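You operate a simulated robot arm through the tools that you are given. There is no shell and no other tool.

You run a simulated robot arm. Do the job below in one go: nothing can be reset, and whatever is moved stays where it is left.

TASK
Open the fixings drawer, sort the yellow nozzle and wipe up the smear under it.
Fine: sound goes in the drawer, crusted to FAULTY; close the drawer; use the yellow cloth and lay it back. Where these are worked on the way, their far stop is far enough and under half their travel is too little: fixings drawer. What is to be rubbed or washed off counts as gone when no trace of it is left.

Only the result counts: the job must be done as asked and must still hold three seconds after the hand-in. Knocking over, shifting, dropping, spilling or breaking anything else fails it. Flat cloth is picked up by pressing the open fingertips on it (5 to 10 N) and closing them slowly along it; thin cloth reads only 2 to 8 mm in the jaws.

THE ROBOT
A 6-joint arm with a two-finger parallel gripper, fixed in place. Base frame: the origin is at the foot of the arm, x ahead of it, y to its left, z up; the work surface is at about z = 850. Units: mm, rad, N and s.
With the tool pointing down near the work surface it reaches from about 260 to 680 mm from the base axis. Its first joint turns from -1.152 to 1.152 rad. Payload 2.9 kg.
Tool frame: the origin (TCP) lies between the finger pads and is the grasp point; the fingertips stand 30 mm ahead of it; z points along the fingers, y is the line along which they close. The gripper opens to 110 mm. The fingers are 20 mm wide and 10 mm thick; the gripper's body (48 by 112 mm) begins 55 mm behind the TCP.
Orientation is told as [roll, pitch, yaw] about the base's x, y, z axes, in that order, counted from this pose: with the fingers straight down and closing along the base's y, the tool's x points along the base's -x, its y along +y and its z along -z.

THE INTERFACE
- The arm moves only by the tool arm_command. Its arguments are lists of equal length, an entry for each row: "delta_pos": the shift along the tool's x, y, z in mm, a list of three; "delta_rot": the turn, a rotation vector about the tool's x, y, z in degrees, a list of three. In form: {"delta_pos": [[dx, dy, dz], ...], "delta_rot": [[rx, ry, rz], ...]}. A call has 1 to 20 rows; each row is the pose to reach, as a shift and turn from the pose commanded when the call began, along the tool's axes at that moment. "jaw" is the opening, from 0 (shut) to 1 (fully open), set as the call begins (left out, the last holds). Each row takes 0.2 s and may step no farther than 50 mm and 0.15 rad from the row before; otherwise, or with a gripper value out of range, the whole call is refused. Where a pose cannot be reached the arm comes as near as it can. A force on the tool above 40 N (or 10 N above the force at the start of the call, whichever is more), or a blocked arm, ends the call early, and 0.2 s more pass. Each finger travels about 108 mm/s and halts on what it meets, pressing with about 32 N; the grip force reading is that of the motor and also rises with nothing between the fingers. The clock runs only during rows and for 0.2 s after the last one: add rows that repeat a pose to give the fingers time. The reply holds the time, the measured pose of the TCP, the force on the tool along the base axes, the opening and the grip force, in the units named above and with some noise, with the torque about the TCP (base axes, N m) and any sound that the robot's microphone picked up, and new pictures: "pictures" is both (left out), scene, wrist or none.
- Cameras (640 x 400 px; columns grow to the right, rows downward): "scene" is fixed at [68.8, 425.8, 1387.1]; the picture's right is [-0.83, -0.55, 0.00], its down [-0.31, 0.46, -0.83] and it looks along [0.46, -0.69, -0.55] (base axes); focal length 258 px, centre (320, 200). "wrist" rides on the gripper at [72, 17, -103] in the tool frame; the picture's right is [-0.23, 0.97, 0.00], its down [-0.76, -0.18, -0.62] and it looks along [-0.61, -0.14, 0.78] (tool axes); focal length 222 px, centre (320, 200).
- locate(camera, pixels): for up to 12 pixels [column, row] of the newest picture of that camera ("zoom" is the newest enlarged one), the place [x, y, z] in the base frame of the surface seen there, good to about 2 mm. No time passes.
- inspect(camera, box): a new picture of the part [left, top, right, bottom] of that camera's present view, enlarged. No time passes.
- hand_in(): hands the job in; it is judged then, once.

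Unless the task says otherwise, let go and move clear before handing in.

The tools are called as name(argument=value, ...) on one line, values as JSON. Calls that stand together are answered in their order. arm_command: Moves the arm, as the interface text tells. Its arguments: {"type":"object","properties":{"delta_pos":{"type":"array","items":{"type":"array","items":{"type":"number"}}},"delta_rot":{"type":"array","items":{"type":"array","items":{"type":"number"}}},"jaw":{"type":"number"},"pictures":{"type":"string","enum":["both","scene","wrist","none"]}},"required":["delta_pos","delta_rot"]} The other tools are called the same way: locate (camera, pixels) gives the place of the surface under pixels of a picture; inspect (camera, box) takes an enlarged picture of a part of a camera's view; hand_in () hands the job in.

At the start:

```text
t: 0.0
ee_pos: [422.0, -175.7, 1151.6]
ee_rot: [0.0, 0.0, 0.0]
wrist_force: [0.2, -1.0, 0.2]
wrist_torque: [0.01, -0.02, -0.01]
width: 110.1
grip_force: 0.1
```

scene: 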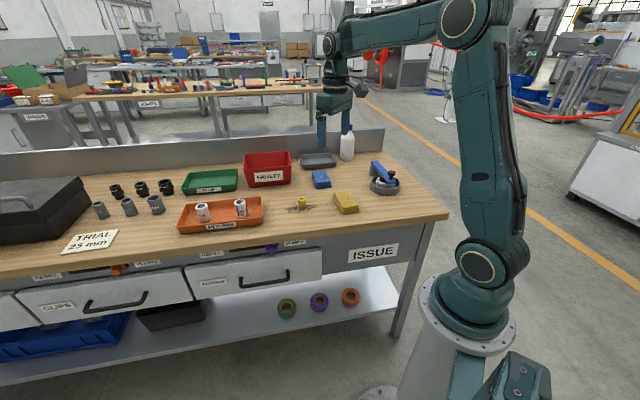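
wrist: 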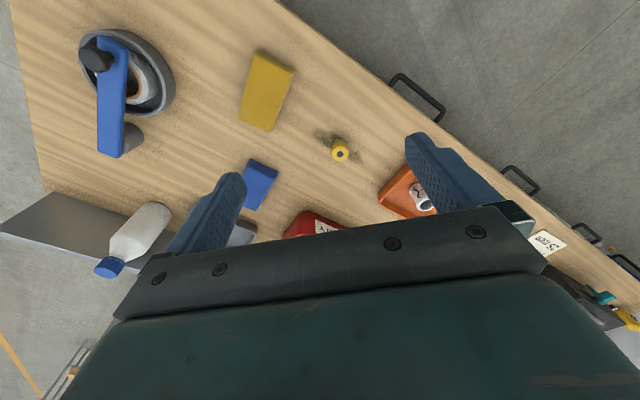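

The scene shows a bench with a yellow nozzle near scene pixel (301,204) on a smear, a yellow cloth near (346,203), FAULTY bin near (267,170), and several drawers below the front edge. I'll take enlarged pictures to read labels before moving.

inspect(camera="scene", box=[170, 140, 410, 290])

inspect(camera="scene", box=[0, 200, 330, 340])

inspect(camera="wrist", box=[220, 40, 460, 190])

locate(camera="scene", pixels=[[301, 204], [346, 203], [267, 160], [265, 172], [220, 213], [266, 282], [115, 300], [210, 180], [320, 178], [318, 160], [384, 185], [301, 211]])

```text
2.67 times, centred on (290, 215) of scene
```

zoom: 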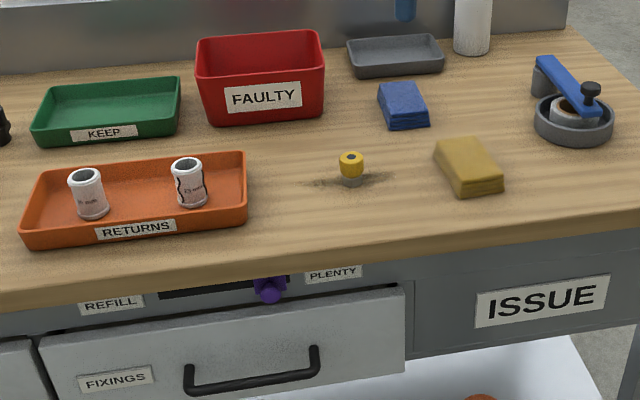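

```text
1.94 times, centred on (165, 270) of scene
```

zoom: 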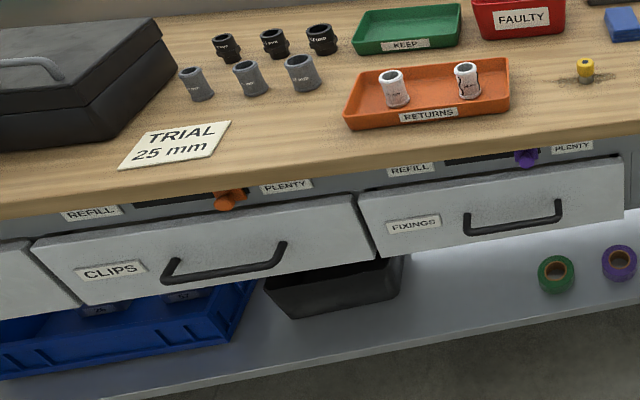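

```text
2.67 times, centred on (340, 115) of wrist
```

zoom: 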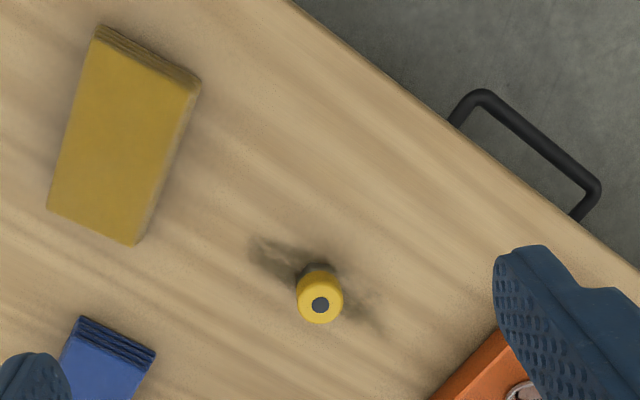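

```text
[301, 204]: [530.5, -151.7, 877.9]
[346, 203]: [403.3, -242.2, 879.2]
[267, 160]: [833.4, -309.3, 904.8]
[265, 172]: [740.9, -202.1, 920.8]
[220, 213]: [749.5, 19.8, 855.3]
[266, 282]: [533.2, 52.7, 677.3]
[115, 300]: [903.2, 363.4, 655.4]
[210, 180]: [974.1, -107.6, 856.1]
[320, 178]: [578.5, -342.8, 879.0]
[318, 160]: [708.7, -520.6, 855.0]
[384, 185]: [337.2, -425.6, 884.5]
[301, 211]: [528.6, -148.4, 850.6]
```

The nozzle stands upright at about (530,-150) on the smear, and the drawer labelled FIXINGS is the right one with a bow handle near scene (266,282). I'll measure the bench edge, handle and nearby objects.

inspect(camera="scene", box=[180, 225, 340, 325])

locate(camera="zoom", pixels=[[238, 238], [415, 190], [250, 207], [320, 218], [395, 205], [30, 190], [540, 100], [350, 65], [100, 180], [550, 160], [360, 98], [130, 230]])

locate(camera="scene", pixels=[[120, 256], [250, 239], [350, 227], [440, 214], [180, 224], [262, 221], [263, 197], [186, 204], [245, 153], [291, 152], [291, 180], [247, 186]])

```text
4.00 times, centred on (260, 275) of scene
```

zoom: 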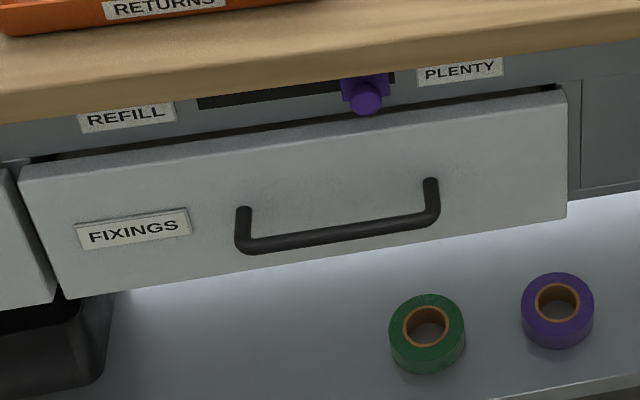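

```text
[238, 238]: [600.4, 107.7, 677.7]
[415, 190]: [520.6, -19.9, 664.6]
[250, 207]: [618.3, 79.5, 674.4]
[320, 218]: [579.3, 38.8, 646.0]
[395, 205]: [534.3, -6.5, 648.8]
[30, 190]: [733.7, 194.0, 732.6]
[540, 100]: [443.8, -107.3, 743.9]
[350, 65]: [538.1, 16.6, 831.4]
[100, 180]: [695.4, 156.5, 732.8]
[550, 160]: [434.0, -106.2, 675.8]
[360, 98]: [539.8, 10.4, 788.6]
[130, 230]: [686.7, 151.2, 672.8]
```

```text
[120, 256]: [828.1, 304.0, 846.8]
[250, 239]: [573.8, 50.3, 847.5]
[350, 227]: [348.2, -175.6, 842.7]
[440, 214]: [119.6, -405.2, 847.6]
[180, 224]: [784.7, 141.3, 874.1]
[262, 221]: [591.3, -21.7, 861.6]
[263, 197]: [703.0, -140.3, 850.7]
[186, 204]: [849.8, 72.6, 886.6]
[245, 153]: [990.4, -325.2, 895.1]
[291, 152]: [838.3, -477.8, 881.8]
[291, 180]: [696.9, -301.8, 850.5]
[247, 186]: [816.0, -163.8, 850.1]
```

The bench front runs along (1,1)/√2 with the drawer face at about x−y=540 and the handle bar near z=677. Next I'll zoom in on the nozzle, cloth and handle in more detail.

inspect(camera="scene", box=[281, 188, 321, 213])

inspect(camera="wrist", box=[300, 125, 380, 175])

inspect(camera="scene", box=[230, 260, 294, 300])

locate(camera="zoom", pixels=[[100, 200], [100, 250], [120, 270], [170, 275], [250, 262], [330, 245], [400, 230], [440, 215], [440, 170], [100, 225], [300, 180], [300, 330]])

```text
16.00 times, centred on (301, 200) of scene
```

zoom: 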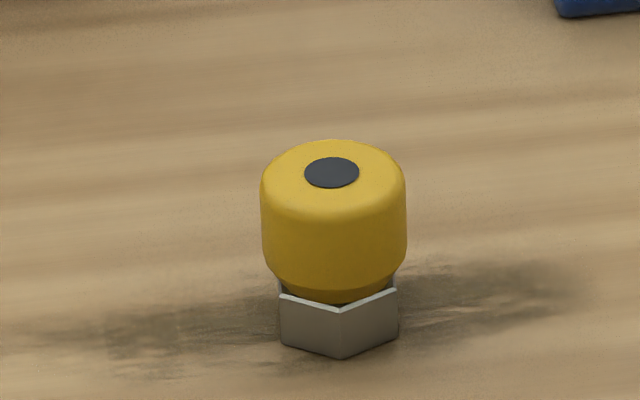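

```text
8.00 times, centred on (340, 150) of wrist
```

zoom: 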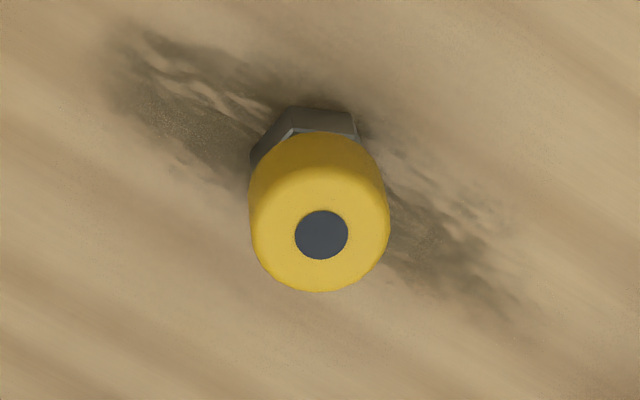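

```text
10.00 times, centred on (262, 280) of scene
```

zoom: 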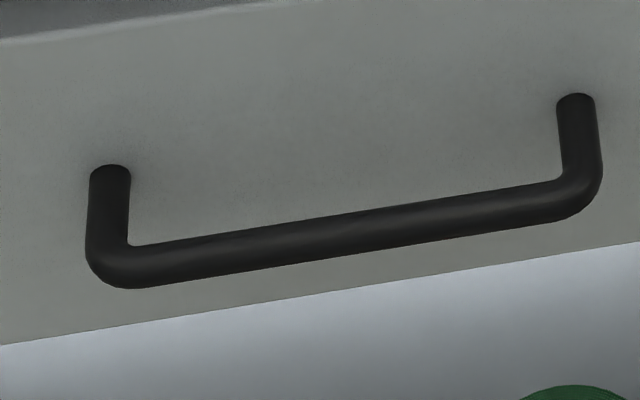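

```text
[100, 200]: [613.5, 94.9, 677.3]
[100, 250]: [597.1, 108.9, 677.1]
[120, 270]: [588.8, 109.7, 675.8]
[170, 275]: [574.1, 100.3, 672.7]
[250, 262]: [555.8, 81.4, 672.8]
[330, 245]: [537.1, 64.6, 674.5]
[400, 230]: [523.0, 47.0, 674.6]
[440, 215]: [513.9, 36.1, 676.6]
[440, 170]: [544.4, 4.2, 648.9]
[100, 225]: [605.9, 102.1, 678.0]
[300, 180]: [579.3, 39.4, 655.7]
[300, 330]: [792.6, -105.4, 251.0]
```

The handle bar lies at about d=340 (along the bench's inward normal), z≈674, about 40 mm in front of the drawer face; the nozzle's visible sides look clean, but its far side and underside aren't seen yet. I'll first move in front of the bench above the drawer, turning the tool −45° so that its x points away from the bench.

arm_command(delta_pos=[[-7, 31, 0], [-14, 63, 0], [-21, 94, 0], [-28, 125, 10], [-35, 157, 30], [-42, 188, 50], [-49, 220, 75], [-56, 251, 100], [-63, 282, 125], [-69.5, 313.6, 151.6]], delta_rot=[[0, 0, 4.5], [0, 0, 9], [0, 0, 13.5], [0, 0, 18], [0, 0, 22.5], [0, 0, 27], [0, 0, 31.5], [0, 0, 36], [0, 0, 40.5], [0, 0, 45]], jaw=0, pictures="both")

```text
t: 2.2
ee_pos: [491.8, 137.7, 1000.2]
ee_rot: [0.002, -0.002, -0.787]
wrist_force: [0.3, 0.1, -0.1]
wrist_torque: [-0.01, 0.01, 0.01]
width: 0.0
grip_force: 31.8
```

scene: 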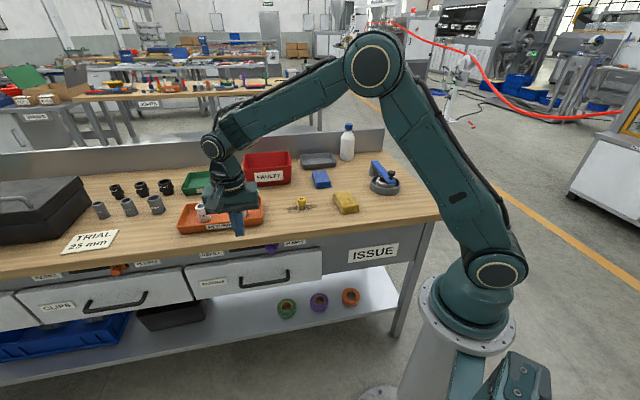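
wrist: 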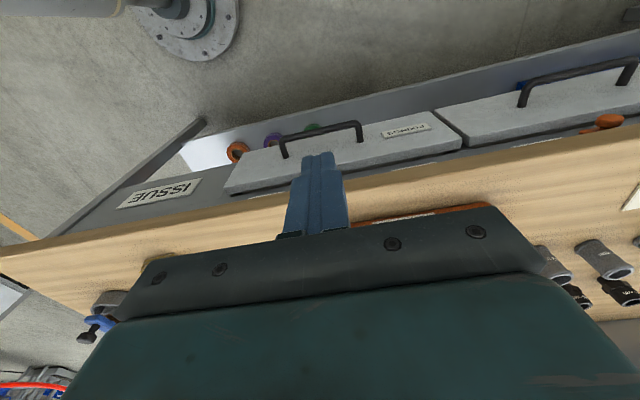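

The arm is in front of the bench and the wrist view shows the fixings handle from (283,150) to (360,128) just behind the fingers. I'll measure the handle more precisely from this view.

inspect(camera="wrist", box=[240, 100, 400, 200])

locate(camera="wrist", pixels=[[283, 142], [300, 134], [330, 127], [355, 123], [361, 135], [285, 155], [240, 175], [440, 130], [330, 146], [228, 190], [455, 147], [350, 180]])

```text
4.00 times, centred on (320, 150) of wrist
```

zoom: 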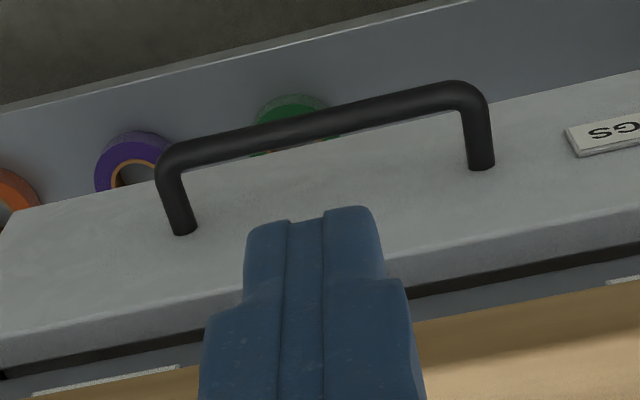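

```text
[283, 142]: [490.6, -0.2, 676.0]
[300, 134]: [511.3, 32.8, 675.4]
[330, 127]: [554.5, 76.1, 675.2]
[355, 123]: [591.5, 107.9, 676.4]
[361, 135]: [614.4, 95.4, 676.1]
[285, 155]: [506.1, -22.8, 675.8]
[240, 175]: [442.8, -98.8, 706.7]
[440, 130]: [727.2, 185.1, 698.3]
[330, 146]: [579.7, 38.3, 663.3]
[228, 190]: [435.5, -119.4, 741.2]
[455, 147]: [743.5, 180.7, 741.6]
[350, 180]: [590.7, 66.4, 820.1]
```

The handle bar's axis is at about d=340.5, z=670 and the drawer face at d=383, so the closed fingers fit behind the bar. I'll tilt the tool 22° and go to a pre-pose 200 mm back along the approach line.

arm_command(delta_pos=[[-8, -1.2, 33], [-16, -2.5, 66], [-24.5, -3.8, 100], [-32.9, -5, 133]], delta_rot=[[0, -5.5, 0], [0, -11, 0], [0, -16.5, 0], [0, -22, 0]], pictures="both")

```text
t: 3.2
ee_pos: [512.6, 110.6, 865.2]
ee_rot: [-0.002, -0.386, -0.787]
wrist_force: [0.1, -0.1, 0.0]
wrist_torque: [-0.02, 0.02, 0.03]
width: 0.0
grip_force: 32.5
```

scene: 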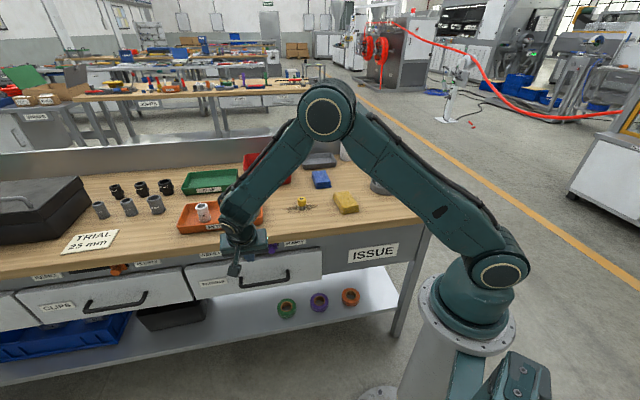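
wrist: 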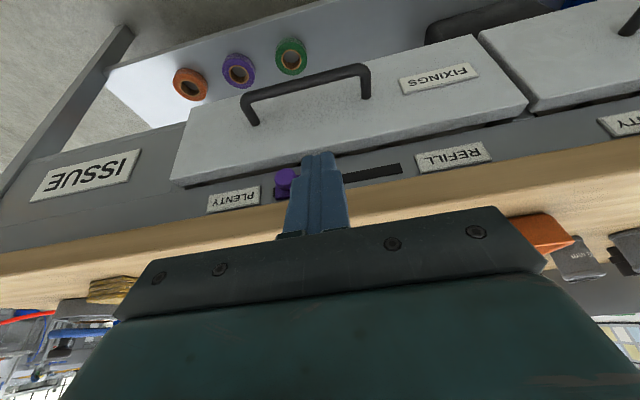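

The tilted pose is reached (u≈441, d≈284, z≈865) and the wrist view shows the handle at (245–370, 65–125) and the purple stock slider at (285,178), which I must avoid. I'll advance 140 mm along the tool axis and re-measure.

arm_command(delta_pos=[[0, 0, 35], [0, 0, 70], [0, 0, 105], [0, 0, 140]], delta_rot=[[0, 0, 0], [0, 0, 0], [0, 0, 0], [0, 0, 0]], pictures="both")

inspect(camera="wrist", box=[220, 40, 460, 190])

```text
t: 4.2
ee_pos: [549.6, 75.5, 737.1]
ee_rot: [-0.001, -0.385, -0.786]
wrist_force: [0.2, 0.4, -0.3]
wrist_torque: [-0.02, 0.0, 0.0]
width: 0.1
grip_force: 32.2
```

scene: 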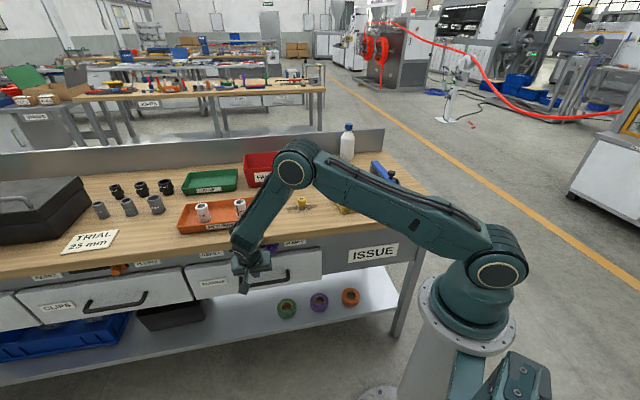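
wrist: 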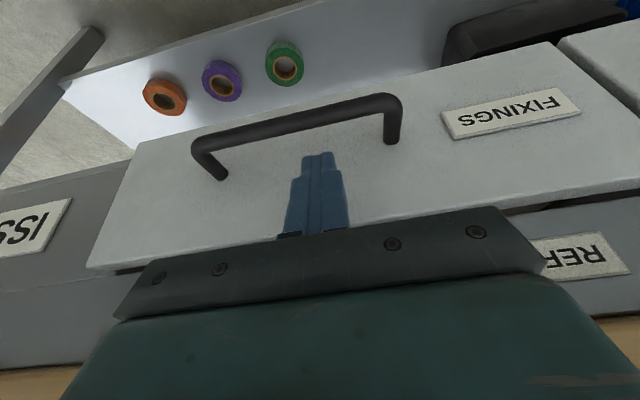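

```text
2.67 times, centred on (340, 115) of wrist
```

zoom: 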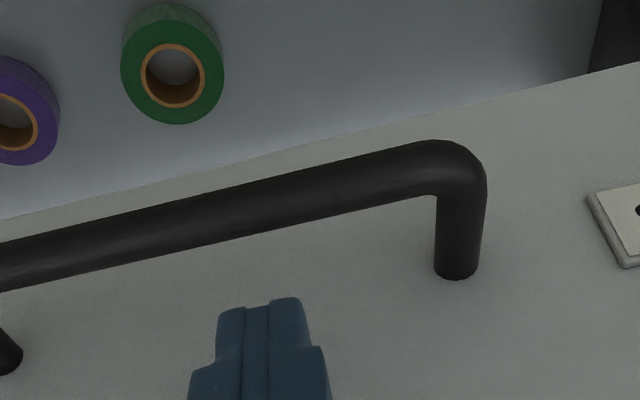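

The fingers (tip at wrist (318,155)) are now between the handle posts and behind the bar line. I'll measure the bar, face and fingertip from this closer view.

locate(camera="wrist", pixels=[[270, 130], [300, 122], [340, 112], [320, 125], [320, 131], [300, 133], [390, 142], [222, 178], [310, 157], [325, 155], [290, 150], [350, 150]])

```text
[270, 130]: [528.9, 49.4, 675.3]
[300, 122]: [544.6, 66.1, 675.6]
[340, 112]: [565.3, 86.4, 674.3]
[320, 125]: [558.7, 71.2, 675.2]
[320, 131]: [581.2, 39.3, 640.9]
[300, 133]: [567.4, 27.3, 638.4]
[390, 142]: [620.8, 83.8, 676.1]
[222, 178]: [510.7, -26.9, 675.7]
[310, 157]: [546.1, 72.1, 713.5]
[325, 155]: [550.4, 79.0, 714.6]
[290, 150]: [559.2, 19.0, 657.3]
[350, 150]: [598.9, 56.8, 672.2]
```

Bar inner edge is about d=346, face d=383; the planned slot position still fits with ~4–5 mm on each side. I'll advance the last 60 mm along the tool axis in small steps.

arm_command(delta_pos=[[0, 0, 15], [0, 0, 30], [0, 0, 45], [0, 0, 60], [0, 0, 60]], delta_rot=[[0, 0, 0], [0, 0, 0], [0, 0, 0], [0, 0, 0], [0, 0, 0]], pictures="both")

```text
t: 5.4
ee_pos: [566.3, 58.3, 681.0]
ee_rot: [0.001, -0.383, -0.786]
wrist_force: [0.0, -0.7, 0.7]
wrist_torque: [0.03, 0.01, -0.01]
width: 0.3
grip_force: 31.4
```

scene: 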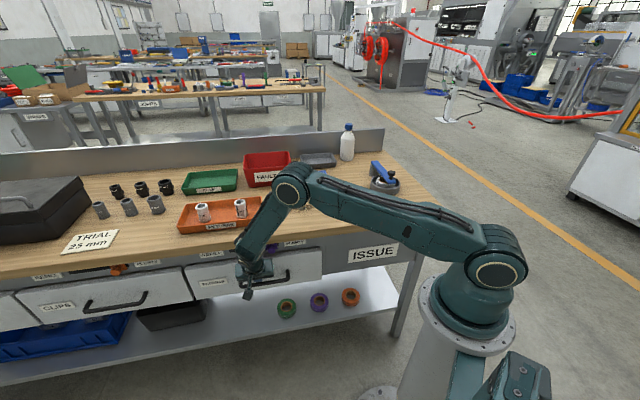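
wrist: 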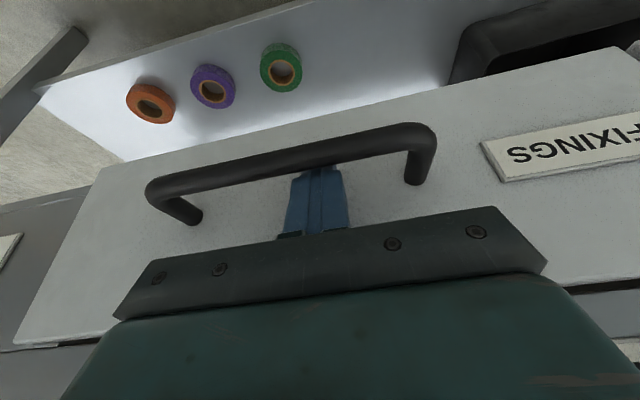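

No contact force, and the fingertips are visibly behind the bar at (318,170). I'll pull outward 40 mm slowly and watch the force.

arm_command(delta_pos=[[4.6, 0, -1.9], [9.3, 0, -3.75], [18.5, 0, -7.5], [27.8, 0, -11.2], [37.1, 0, -15]], delta_rot=[[0, 0, 0], [0, 0, 0], [0, 0, 0], [0, 0, 0], [0, 0, 0]], pictures="both")

```text
t: 6.6
ee_pos: [535.7, 87.2, 682.2]
ee_rot: [0.001, -0.384, -0.785]
wrist_force: [1.0, 0.4, -0.5]
wrist_torque: [0.02, -0.05, 0.02]
width: 0.2
grip_force: 32.1
```

scene: 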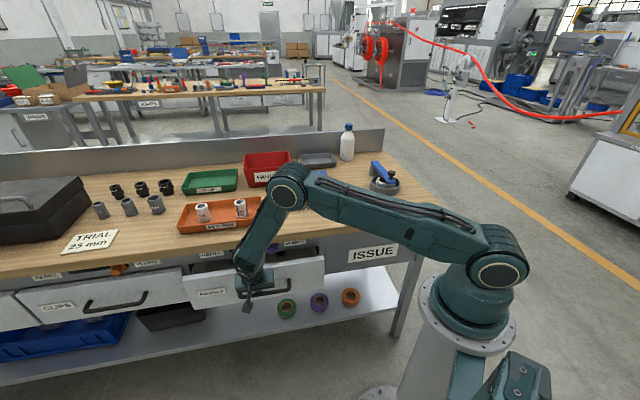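
wrist: 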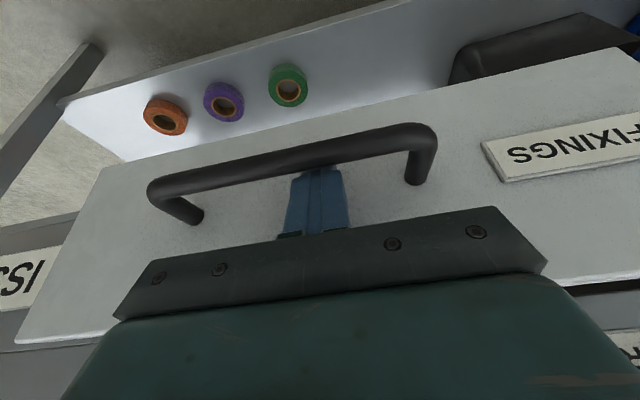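

The drawer is following the hook with almost no resistance (the front is now proud of the bench in the scene view at (250,285)). I'll keep pulling outward another 140 mm.

arm_command(delta_pos=[[13, 0, -5.2], [26, 0, -10.5], [39, 0, -15.7], [52, 0, -21], [65, 0, -26.2], [78, 0, -31.5], [91, 0, -36.7], [104, 0, -42], [117, 0, -47.2], [130, 0, -52.5]], delta_rot=[[0, 0, 0], [0, 0, 0], [0, 0, 0], [0, 0, 0], [0, 0, 0], [0, 0, 0], [0, 0, 0], [0, 0, 0], [0, 0, 0], [0, 0, 0]], pictures="both")

```text
t: 8.8
ee_pos: [436.2, 186.2, 681.0]
ee_rot: [-0.001, -0.384, -0.784]
wrist_force: [-0.7, -0.2, -0.6]
wrist_torque: [-0.02, -0.01, -0.01]
width: 0.3
grip_force: 32.2
```

scene: 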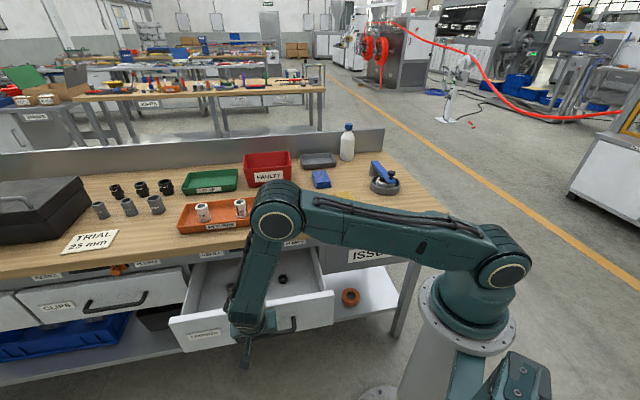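
wrist: 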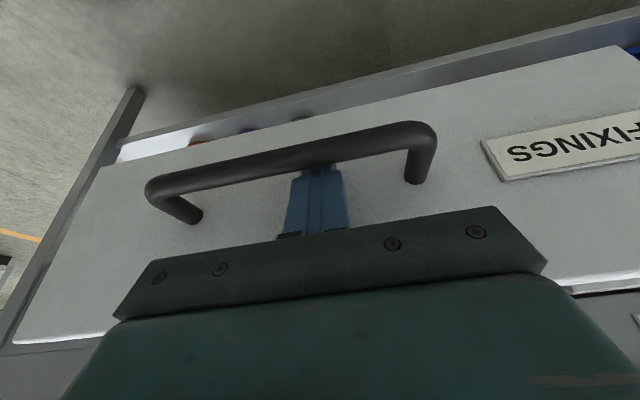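

The drawer is about 170 mm out and its interior is visible in the scene at (280,280). I'll continue to look for the far stop, with smaller steps.

arm_command(delta_pos=[[9.3, 0, -3.75], [18.5, 0, -7.5], [27.8, 0, -11.2], [37.1, 0, -15], [46.4, 0, -18.7], [55.6, 0, -22.5], [64.9, 0, -26.2], [74.2, 0, -30]], delta_rot=[[0, 0, 0], [0, 0, 0], [0, 0, 0], [0, 0, 0], [0, 0, 0], [0, 0, 0], [0, 0, 0], [0, 0, 0]], pictures="both")

```text
t: 10.6
ee_pos: [380.6, 241.8, 681.1]
ee_rot: [0.001, -0.383, -0.785]
wrist_force: [0.0, -0.5, 0.0]
wrist_torque: [-0.01, 0.02, -0.02]
width: 0.1
grip_force: 31.9
```

scene: 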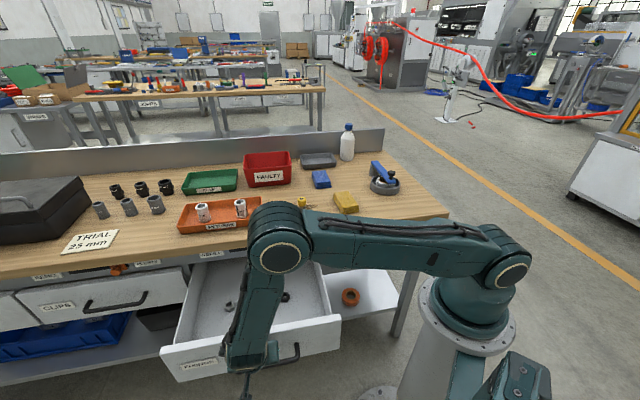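
wrist: 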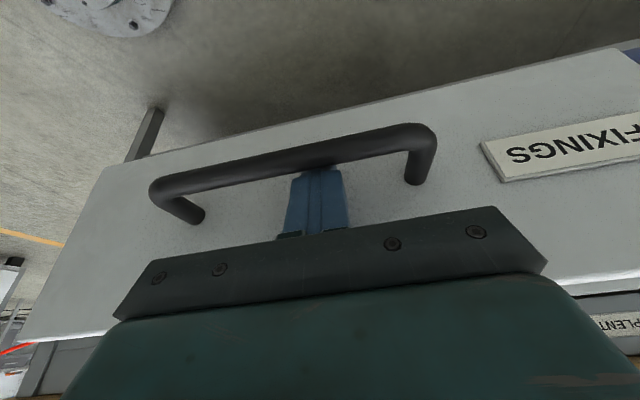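

About 253 mm out now and still no stop. I'll pull on up to 80 mm more in small steps.

arm_command(delta_pos=[[9.3, 0, -3.75], [18.5, 0, -7.5], [27.8, 0, -11.2], [37.1, 0, -15], [46.4, 0, -18.7], [55.6, 0, -22.5], [64.9, 0, -26.2], [74.2, 0, -30]], delta_rot=[[0, 0, 0], [0, 0, 0], [0, 0, 0], [0, 0, 0], [0, 0, 0], [0, 0, 0], [0, 0, 0], [0, 0, 0]], pictures="both")

```text
t: 11.9
ee_pos: [350.3, 272.3, 683.8]
ee_rot: [0.004, -0.406, -0.8]
wrist_force: [3.6, -3.0, 1.3]
wrist_torque: [-0.02, -0.01, 0.0]
width: 0.0
grip_force: 32.5
stopped in row 6: the force on the tool passed its limit at 51 N (the readings are from after the stop); the commanded pose is now the measured one
```

scene: 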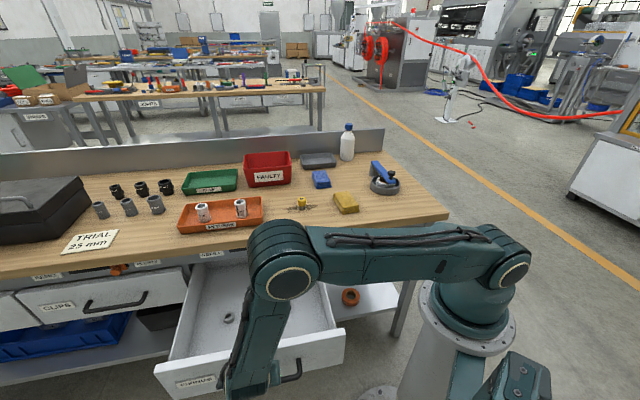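
wrist: 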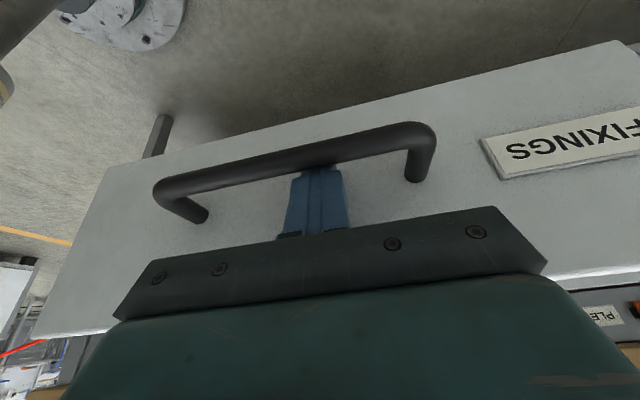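

The drawer hit its far stop at 51 N (TCP d≈55, roughly 295 mm of travel), so it is fully open. I'll ease off, withdraw along the tool axis off the bar, then rise.

arm_command(delta_pos=[[-4.6, 0, 2], [-4.6, 0, -33], [-4.6, 0, -68], [-20.4, 0, -104.7], [-36.2, 0, -141.4], [-52, 0, -178], [-67.8, 0, -215], [-83.6, 0, -251.5]], delta_rot=[[0, 0, 0], [0, 0, 0], [0, 0, 0], [0, 0, 0], [0, 0, 0], [0, 0, 0], [0, 0, 0], [0, 0, 0]], pictures="both")

```text
t: 13.7
ee_pos: [334.0, 286.5, 948.3]
ee_rot: [0.003, -0.405, -0.8]
wrist_force: [0.7, 0.1, -0.3]
wrist_torque: [0.05, 0.01, 0.0]
width: 0.2
grip_force: 32.0
```

scene: 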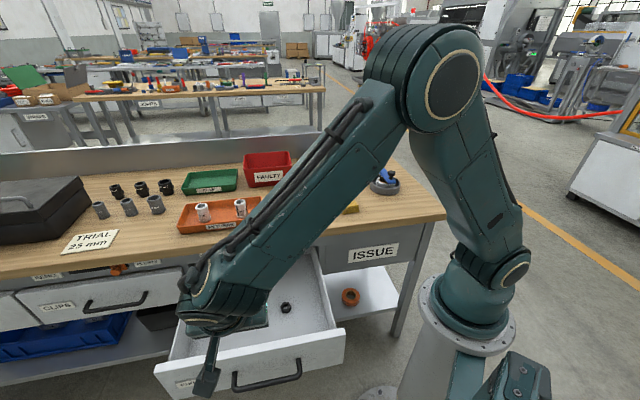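
wrist: 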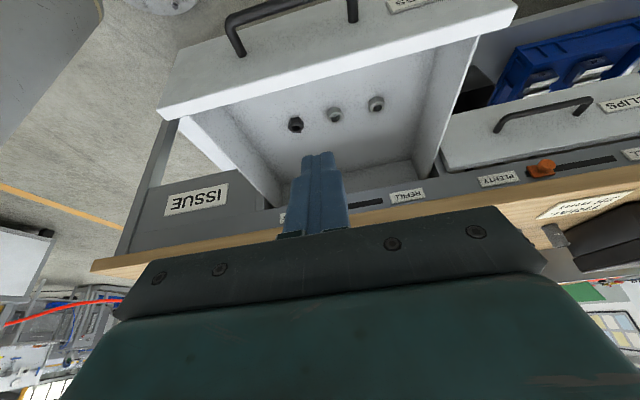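

The drawer is fully open and holds three small fixings at wrist (297,124), (335,114) and (376,104), which I'll avoid when placing anything. I'll measure the interior.

locate(camera="wrist", pixels=[[297, 122], [335, 112], [376, 102], [320, 60], [240, 90], [440, 45], [260, 180], [400, 150], [280, 150], [360, 140], [340, 90], [165, 110]])

inspect(camera="wrist", box=[140, 0, 540, 250])

```text
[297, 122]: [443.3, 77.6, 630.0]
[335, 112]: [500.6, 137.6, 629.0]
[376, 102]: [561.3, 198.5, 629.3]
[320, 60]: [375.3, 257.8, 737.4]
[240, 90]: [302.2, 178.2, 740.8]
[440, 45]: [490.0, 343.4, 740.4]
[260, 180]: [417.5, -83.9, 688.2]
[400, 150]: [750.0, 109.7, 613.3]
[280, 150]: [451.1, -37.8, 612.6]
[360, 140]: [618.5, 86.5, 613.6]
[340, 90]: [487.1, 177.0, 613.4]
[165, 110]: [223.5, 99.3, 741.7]
```

```text
1.60 times, centred on (340, 125) of wrist
```

zoom: 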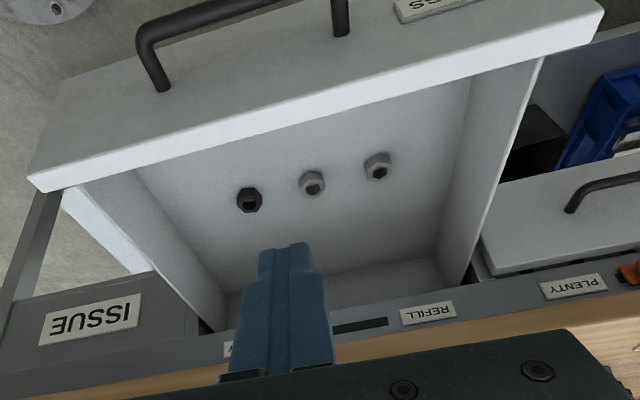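

The drawer floor is at z≈613.5 with rim at 740, and the fixings sit at d≈257, leaving room at d≈185. Now I'll level the tool and rise before going to look at the nozzle.

arm_command(delta_pos=[[-13, 0, -30.6], [-26, 0, -61.2], [-39.4, 0, -91.9]], delta_rot=[[0, 7.7, 0], [0, 15.5, 0], [0, 23.2, 0]], pictures="none")

```text
t: 14.5
ee_pos: [334.9, 287.1, 1046.8]
ee_rot: [0.001, 0.005, -0.798]
wrist_force: [-0.9, 0.2, -0.6]
wrist_torque: [-0.02, 0.02, -0.01]
width: 0.0
grip_force: 32.5
```

The tool is vertical at z≈1047. I'll fly over to a viewing pose beside the nozzle, turned to yaw +90° so the wrist camera sees the side that has been hidden so far.

arm_command(delta_pos=[[-29.2, -14, 0], [-58.4, -28, 0], [-87.5, -42, 0], [-116.7, -56, 0], [-145.9, -70, 0], [-175, -84, 0], [-204.2, -98, 0], [-233.4, -112, 0], [-262.5, -126, 0], [-291.7, -140, 0], [-320.9, -154, 0], [-350, -168, 0], [-379.2, -182, 16], [-408.4, -196, 32], [-437.6, -209.6, 48], [-466.7, -223.6, 64], [-495.9, -237.6, 80]], delta_rot=[[0, 0, -8], [0, 0, -16], [0, 0, -24], [0, 0, -32], [0, 0, -40], [0, 0, -48], [0, 0, -56], [0, 0, -64], [0, 0, -72], [0, 0, -80], [0, 0, -88], [0, 0, -96], [0, 0, -104], [0, 0, -112], [0, 0, -120], [0, 0, -128], [0, 0, -135.7]], pictures="both")

```text
t: 18.1
ee_pos: [510.8, -233.4, 966.4]
ee_rot: [-0.001, -0.003, 1.571]
wrist_force: [0.3, 0.7, 0.5]
wrist_torque: [0.0, 0.02, -0.01]
width: 0.1
grip_force: 31.6
```

scene: 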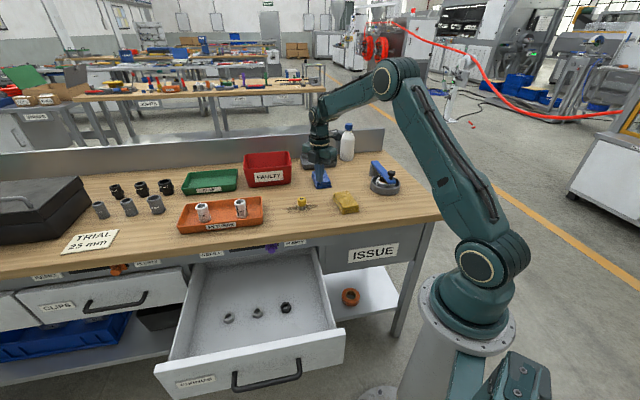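
wrist: 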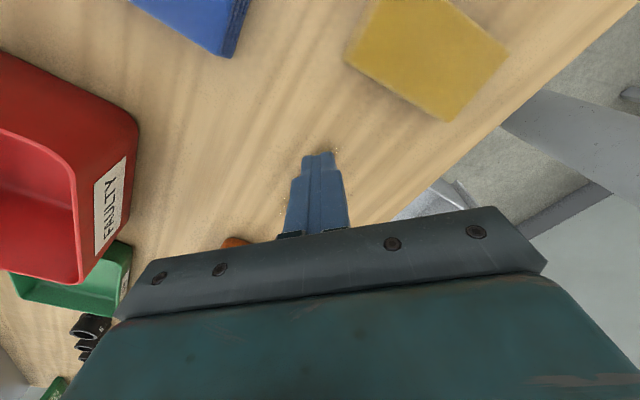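

The nozzle is hidden right behind the closed fingers at about (318,190). I'll open the jaws and shift 35 mm so it shows between them.

arm_command(delta_pos=[[-18, 0, 0], [-35, 0, 0], [-35, 0, 0], [-35, 0, 0]], delta_rot=[[0, 0, 0], [0, 0, 0], [0, 0, 0], [0, 0, 0]], jaw=1, pictures="wrist")

inspect(camera="wrist", box=[240, 110, 400, 210])

inspect(camera="wrist", box=[288, 140, 352, 180])

```text
t: 19.1
ee_pos: [510.3, -198.9, 965.9]
ee_rot: [0.0, -0.003, 1.571]
wrist_force: [-0.4, 0.5, -0.1]
wrist_torque: [0.01, 0.0, 0.01]
width: 109.9
grip_force: 0.1
```

wrist: 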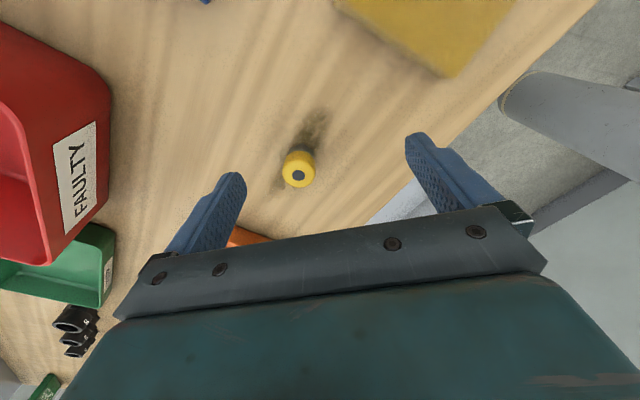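

```text
4.00 times, centred on (320, 160) of wrist
```

zoom: 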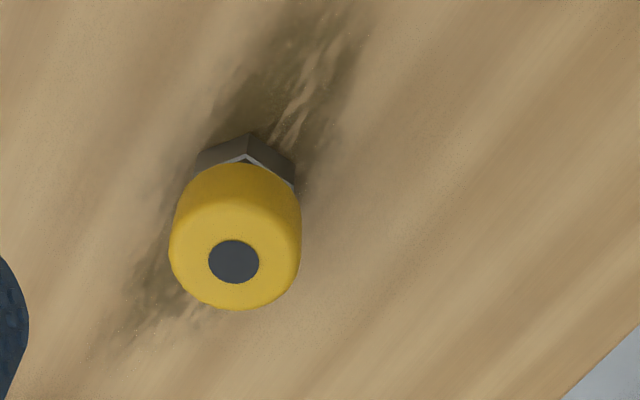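

```text
10.00 times, centred on (320, 160) of wrist
```

zoom: 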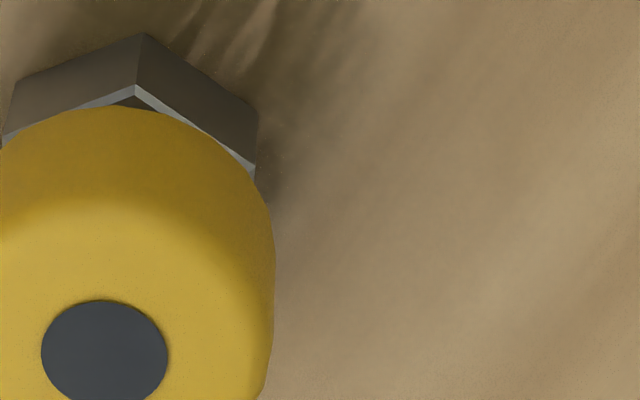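

The −Y side also looks clean, with a smear running beneath along the diagonal. I'll locate the nozzle and smear extents, and map the fingers for a grasp.

locate(camera="wrist", pixels=[[299, 175], [299, 187], [286, 168], [313, 168], [299, 157], [320, 115], [332, 105], [275, 190], [268, 200], [312, 130], [303, 144], [310, 150]])

inspect(camera="scene", box=[270, 185, 366, 245])

locate(camera="zoom", pixels=[[130, 160], [150, 165], [180, 155], [210, 110], [265, 135], [285, 128], [255, 145], [240, 140], [120, 150], [170, 168], [275, 120], [300, 135]])

```text
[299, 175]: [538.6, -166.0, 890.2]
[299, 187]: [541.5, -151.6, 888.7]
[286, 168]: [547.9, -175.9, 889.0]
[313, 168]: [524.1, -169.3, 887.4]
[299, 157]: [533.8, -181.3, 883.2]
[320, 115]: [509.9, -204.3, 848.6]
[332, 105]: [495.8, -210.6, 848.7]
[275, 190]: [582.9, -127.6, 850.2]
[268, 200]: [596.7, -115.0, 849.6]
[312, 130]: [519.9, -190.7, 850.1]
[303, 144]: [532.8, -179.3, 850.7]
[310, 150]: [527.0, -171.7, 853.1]
```

```text
6.67 times, centred on (318, 215) of scene
```

zoom: 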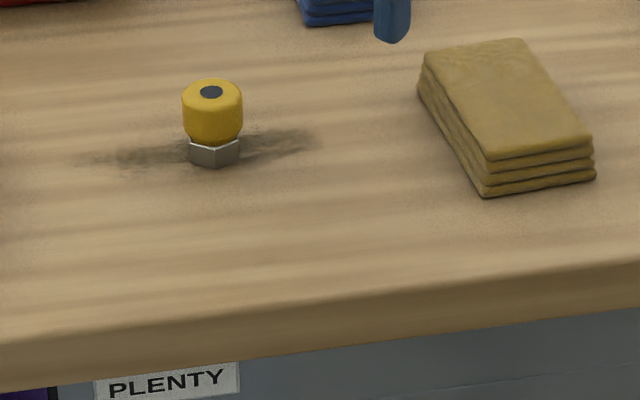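

```text
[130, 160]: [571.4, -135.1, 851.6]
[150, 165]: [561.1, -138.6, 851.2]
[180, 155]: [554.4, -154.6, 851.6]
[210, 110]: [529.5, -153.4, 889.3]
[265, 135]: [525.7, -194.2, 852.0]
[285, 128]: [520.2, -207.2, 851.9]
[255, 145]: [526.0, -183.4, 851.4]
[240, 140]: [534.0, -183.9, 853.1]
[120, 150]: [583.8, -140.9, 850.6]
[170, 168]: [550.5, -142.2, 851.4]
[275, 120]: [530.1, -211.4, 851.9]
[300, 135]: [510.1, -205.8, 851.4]
```

The nozzle's axis is at about (539,−165.5), top z=890; the smear runs along the bench's long direction for about 140 mm. I'll move over the nozzle with the jaws at about 66 mm and lower to grasp height.

arm_command(delta_pos=[[-17, -14, 0], [-33.4, -28.7, 0], [-33.4, -28.7, 20], [-33.4, -28.7, 40], [-33.4, -28.7, 60], [-33.4, -28.7, 80]], delta_rot=[[0, 0, 0], [0, 0, 0], [0, 0, 0], [0, 0, 0], [0, 0, 0], [0, 0, 0]], jaw=0.6, pictures="both")

```text
t: 20.5
ee_pos: [539.1, -166.1, 885.7]
ee_rot: [0.0, -0.004, 1.57]
wrist_force: [0.3, -0.1, -1.0]
wrist_torque: [0.0, 0.02, 0.0]
width: 65.9
grip_force: 0.1
```

scene: 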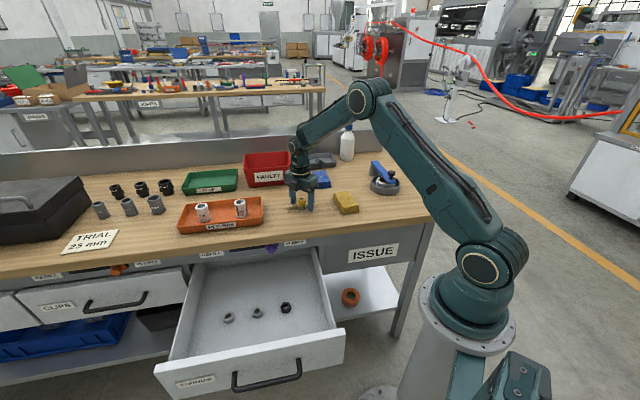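
wrist: 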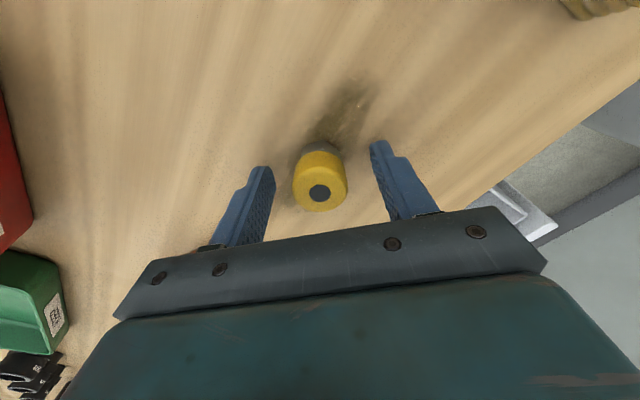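

The nozzle sits between the finger pads at wrist (320,178). I'll close slowly on it, then lift 30 mm.

arm_command(delta_pos=[[0, 0, 0], [0, 0, 0], [0, 0, 0], [0, 0, 0]], delta_rot=[[0, 0, 0], [0, 0, 0], [0, 0, 0], [0, 0, 0]], jaw=0.2, pictures="wrist")

```text
t: 21.5
ee_pos: [538.5, -165.0, 886.4]
ee_rot: [0.0, -0.004, 1.572]
wrist_force: [0.2, 0.0, -0.9]
wrist_torque: [0.01, 0.0, 0.01]
width: 30.4
grip_force: 31.6
```

wrist: 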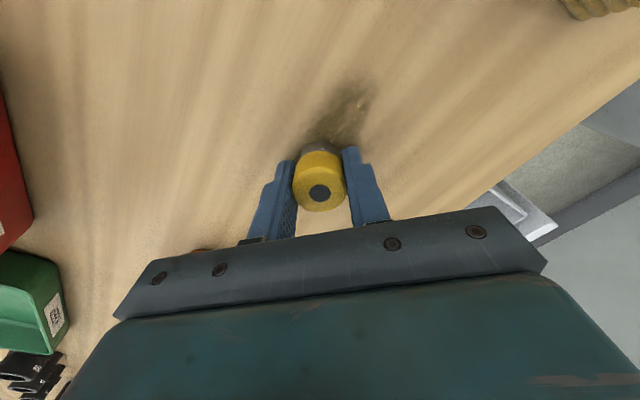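

Gripped at 30.4 mm with 31.6 N. I'll lift straight up about 180 mm and look.

arm_command(delta_pos=[[0, 0, -10], [0, 0, -30], [0, 0, -60], [0, 0, -90], [0, 0, -120], [0, 0, -150], [0, 0, -180]], delta_rot=[[0, 0, 0], [0, 0, 0], [0, 0, 0], [0, 0, 0], [0, 0, 0], [0, 0, 0], [0, 0, 0]], pictures="both")

inspect(camera="scene", box=[260, 100, 340, 150])

inspect(camera="scene", box=[260, 180, 356, 240])

```text
t: 23.1
ee_pos: [538.9, -166.6, 1066.1]
ee_rot: [0.001, -0.002, 1.569]
wrist_force: [-0.2, -0.7, 0.1]
wrist_torque: [0.02, 0.04, -0.03]
width: 30.1
grip_force: 32.2
```

scene: 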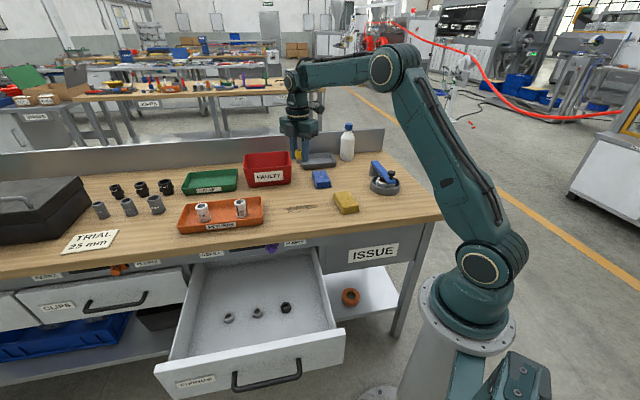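
wrist: 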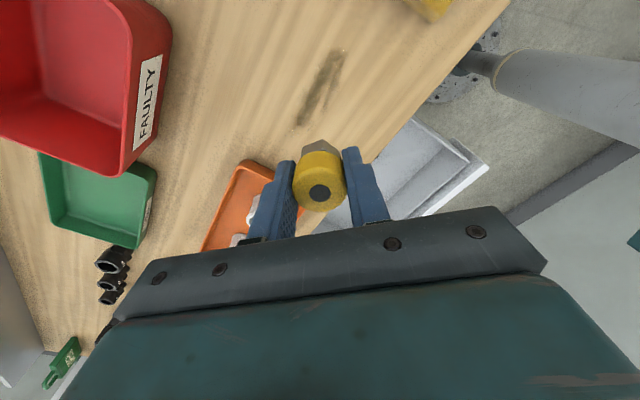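

```text
8.00 times, centred on (300, 125) of scene
```

zoom: 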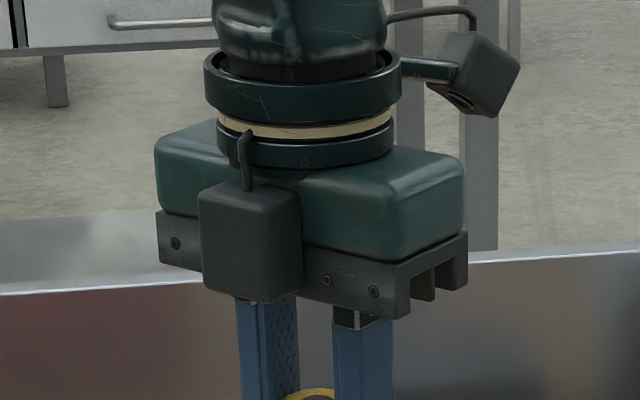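

```text
6.67 times, centred on (308, 210) of scene
```

zoom: 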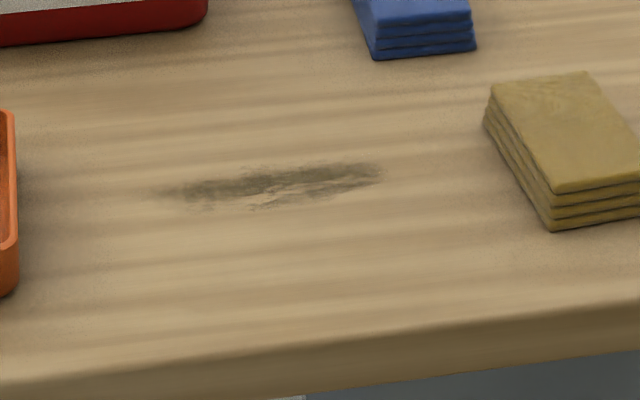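

The nozzle is held and the smear is fully exposed at zoom (160–385, 160–208). I'll record the smear's extents, and the cloths' and bins' positions.

locate(camera="zoom", pixels=[[155, 193], [165, 188], [200, 208], [262, 208], [383, 172], [385, 178], [350, 160], [300, 165], [250, 170], [210, 178], [320, 197], [370, 185]])

locate(camera="wrist", pixels=[[343, 50], [322, 50], [297, 125], [313, 100], [335, 80], [300, 110], [345, 60], [150, 70], [60, 60], [130, 140], [20, 130], [165, 25]])

```text
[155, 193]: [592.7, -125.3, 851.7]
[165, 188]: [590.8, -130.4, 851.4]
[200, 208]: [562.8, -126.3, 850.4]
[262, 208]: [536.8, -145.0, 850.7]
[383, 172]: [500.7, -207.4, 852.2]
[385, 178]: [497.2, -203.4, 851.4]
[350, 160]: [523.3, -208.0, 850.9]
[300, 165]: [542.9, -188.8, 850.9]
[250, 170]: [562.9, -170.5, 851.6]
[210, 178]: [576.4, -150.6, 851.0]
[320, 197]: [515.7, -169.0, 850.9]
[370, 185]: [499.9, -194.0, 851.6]
```

```text
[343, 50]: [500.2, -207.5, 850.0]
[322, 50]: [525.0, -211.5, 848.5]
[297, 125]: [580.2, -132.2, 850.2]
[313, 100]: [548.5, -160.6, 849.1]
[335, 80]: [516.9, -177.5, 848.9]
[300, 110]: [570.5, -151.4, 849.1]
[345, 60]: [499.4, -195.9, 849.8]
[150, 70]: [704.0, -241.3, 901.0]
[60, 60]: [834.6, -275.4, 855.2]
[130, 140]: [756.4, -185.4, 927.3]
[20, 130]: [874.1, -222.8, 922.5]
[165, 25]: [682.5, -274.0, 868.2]
```

Smear spans u≈207–331, d≈482–519. Now I'll tip the tool to point left (+Y) so that the scene camera sees the nozzle's underside.

arm_command(delta_pos=[[-11, 7, -3], [-22, 13, -5], [-33, 20, -8], [-43, 27, -10], [-54, 33, -13], [-65, 40, -15], [-76, 47, -18], [-87, 53, -20], [-98, 60, -23], [-108, 67, -25], [-119, 73, -28], [-130, 80, -30]], delta_rot=[[0, -7.5, 0], [0, -15, 0], [0, -22.5, 0], [0, -30, 0], [0, -37.5, 0], [0, -45, 0], [0, -52.5, 0], [0, -60, 0], [0, -67.5, 0], [0, -75, 0], [0, -82.5, 0], [0, -90, 0]], pictures="both")

```text
t: 25.7
ee_pos: [355.3, 70.1, 976.4]
ee_rot: [-0.04, -1.424, 1.566]
wrist_force: [0.8, 0.5, -0.5]
wrist_torque: [0.01, 0.02, -0.02]
width: 30.3
grip_force: 32.3
out of reach, approached as far as the arm can: row 3, 4, 5, 6, 7, 8, 9, 10, 11, 12
```

scene: 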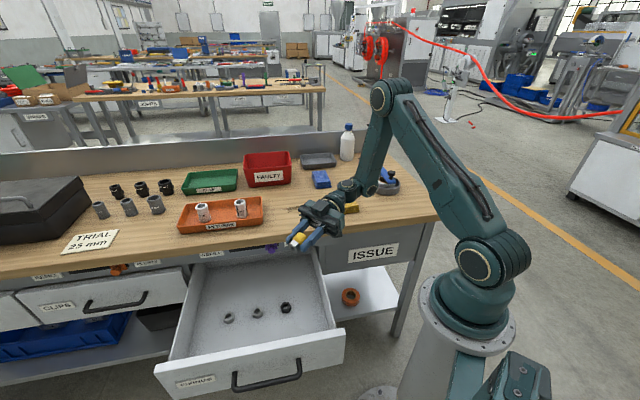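
wrist: 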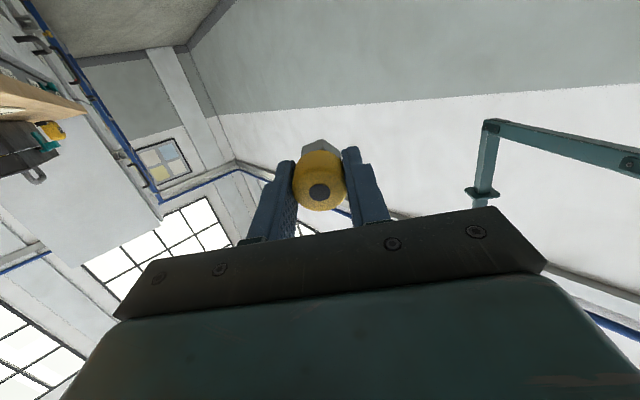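

The tool now points left and the nozzle's underside faces the scene camera near (298,240). I'll zoom in on it.

inspect(camera="scene", box=[270, 215, 334, 255])

inspect(camera="scene", box=[284, 226, 316, 246])

inspect(camera="wrist", box=[270, 125, 370, 225])

```text
10.00 times, centred on (302, 235) of scene
```

zoom: 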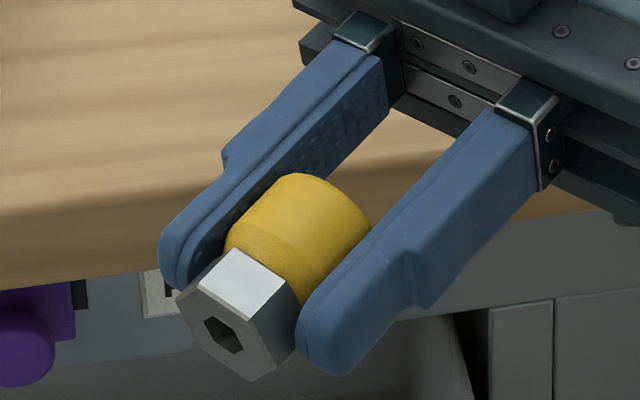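

```text
16.00 times, centred on (300, 236) of scene
```

zoom: 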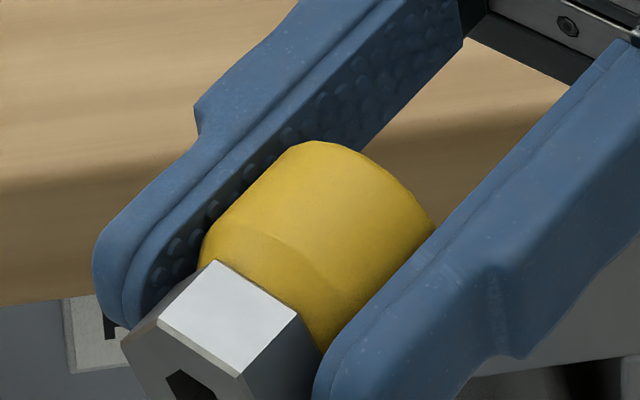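

```text
4.00 times, centred on (320, 175) of wrist
```

zoom: 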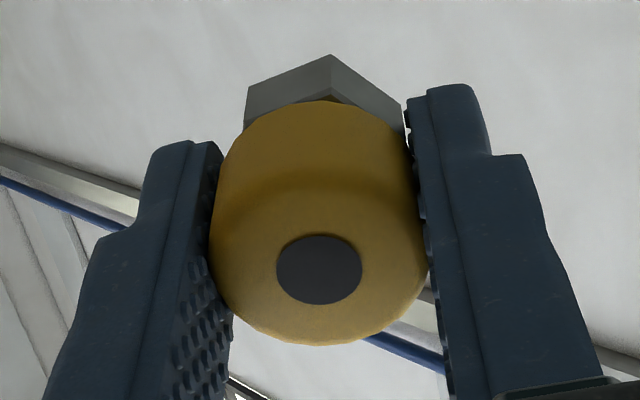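

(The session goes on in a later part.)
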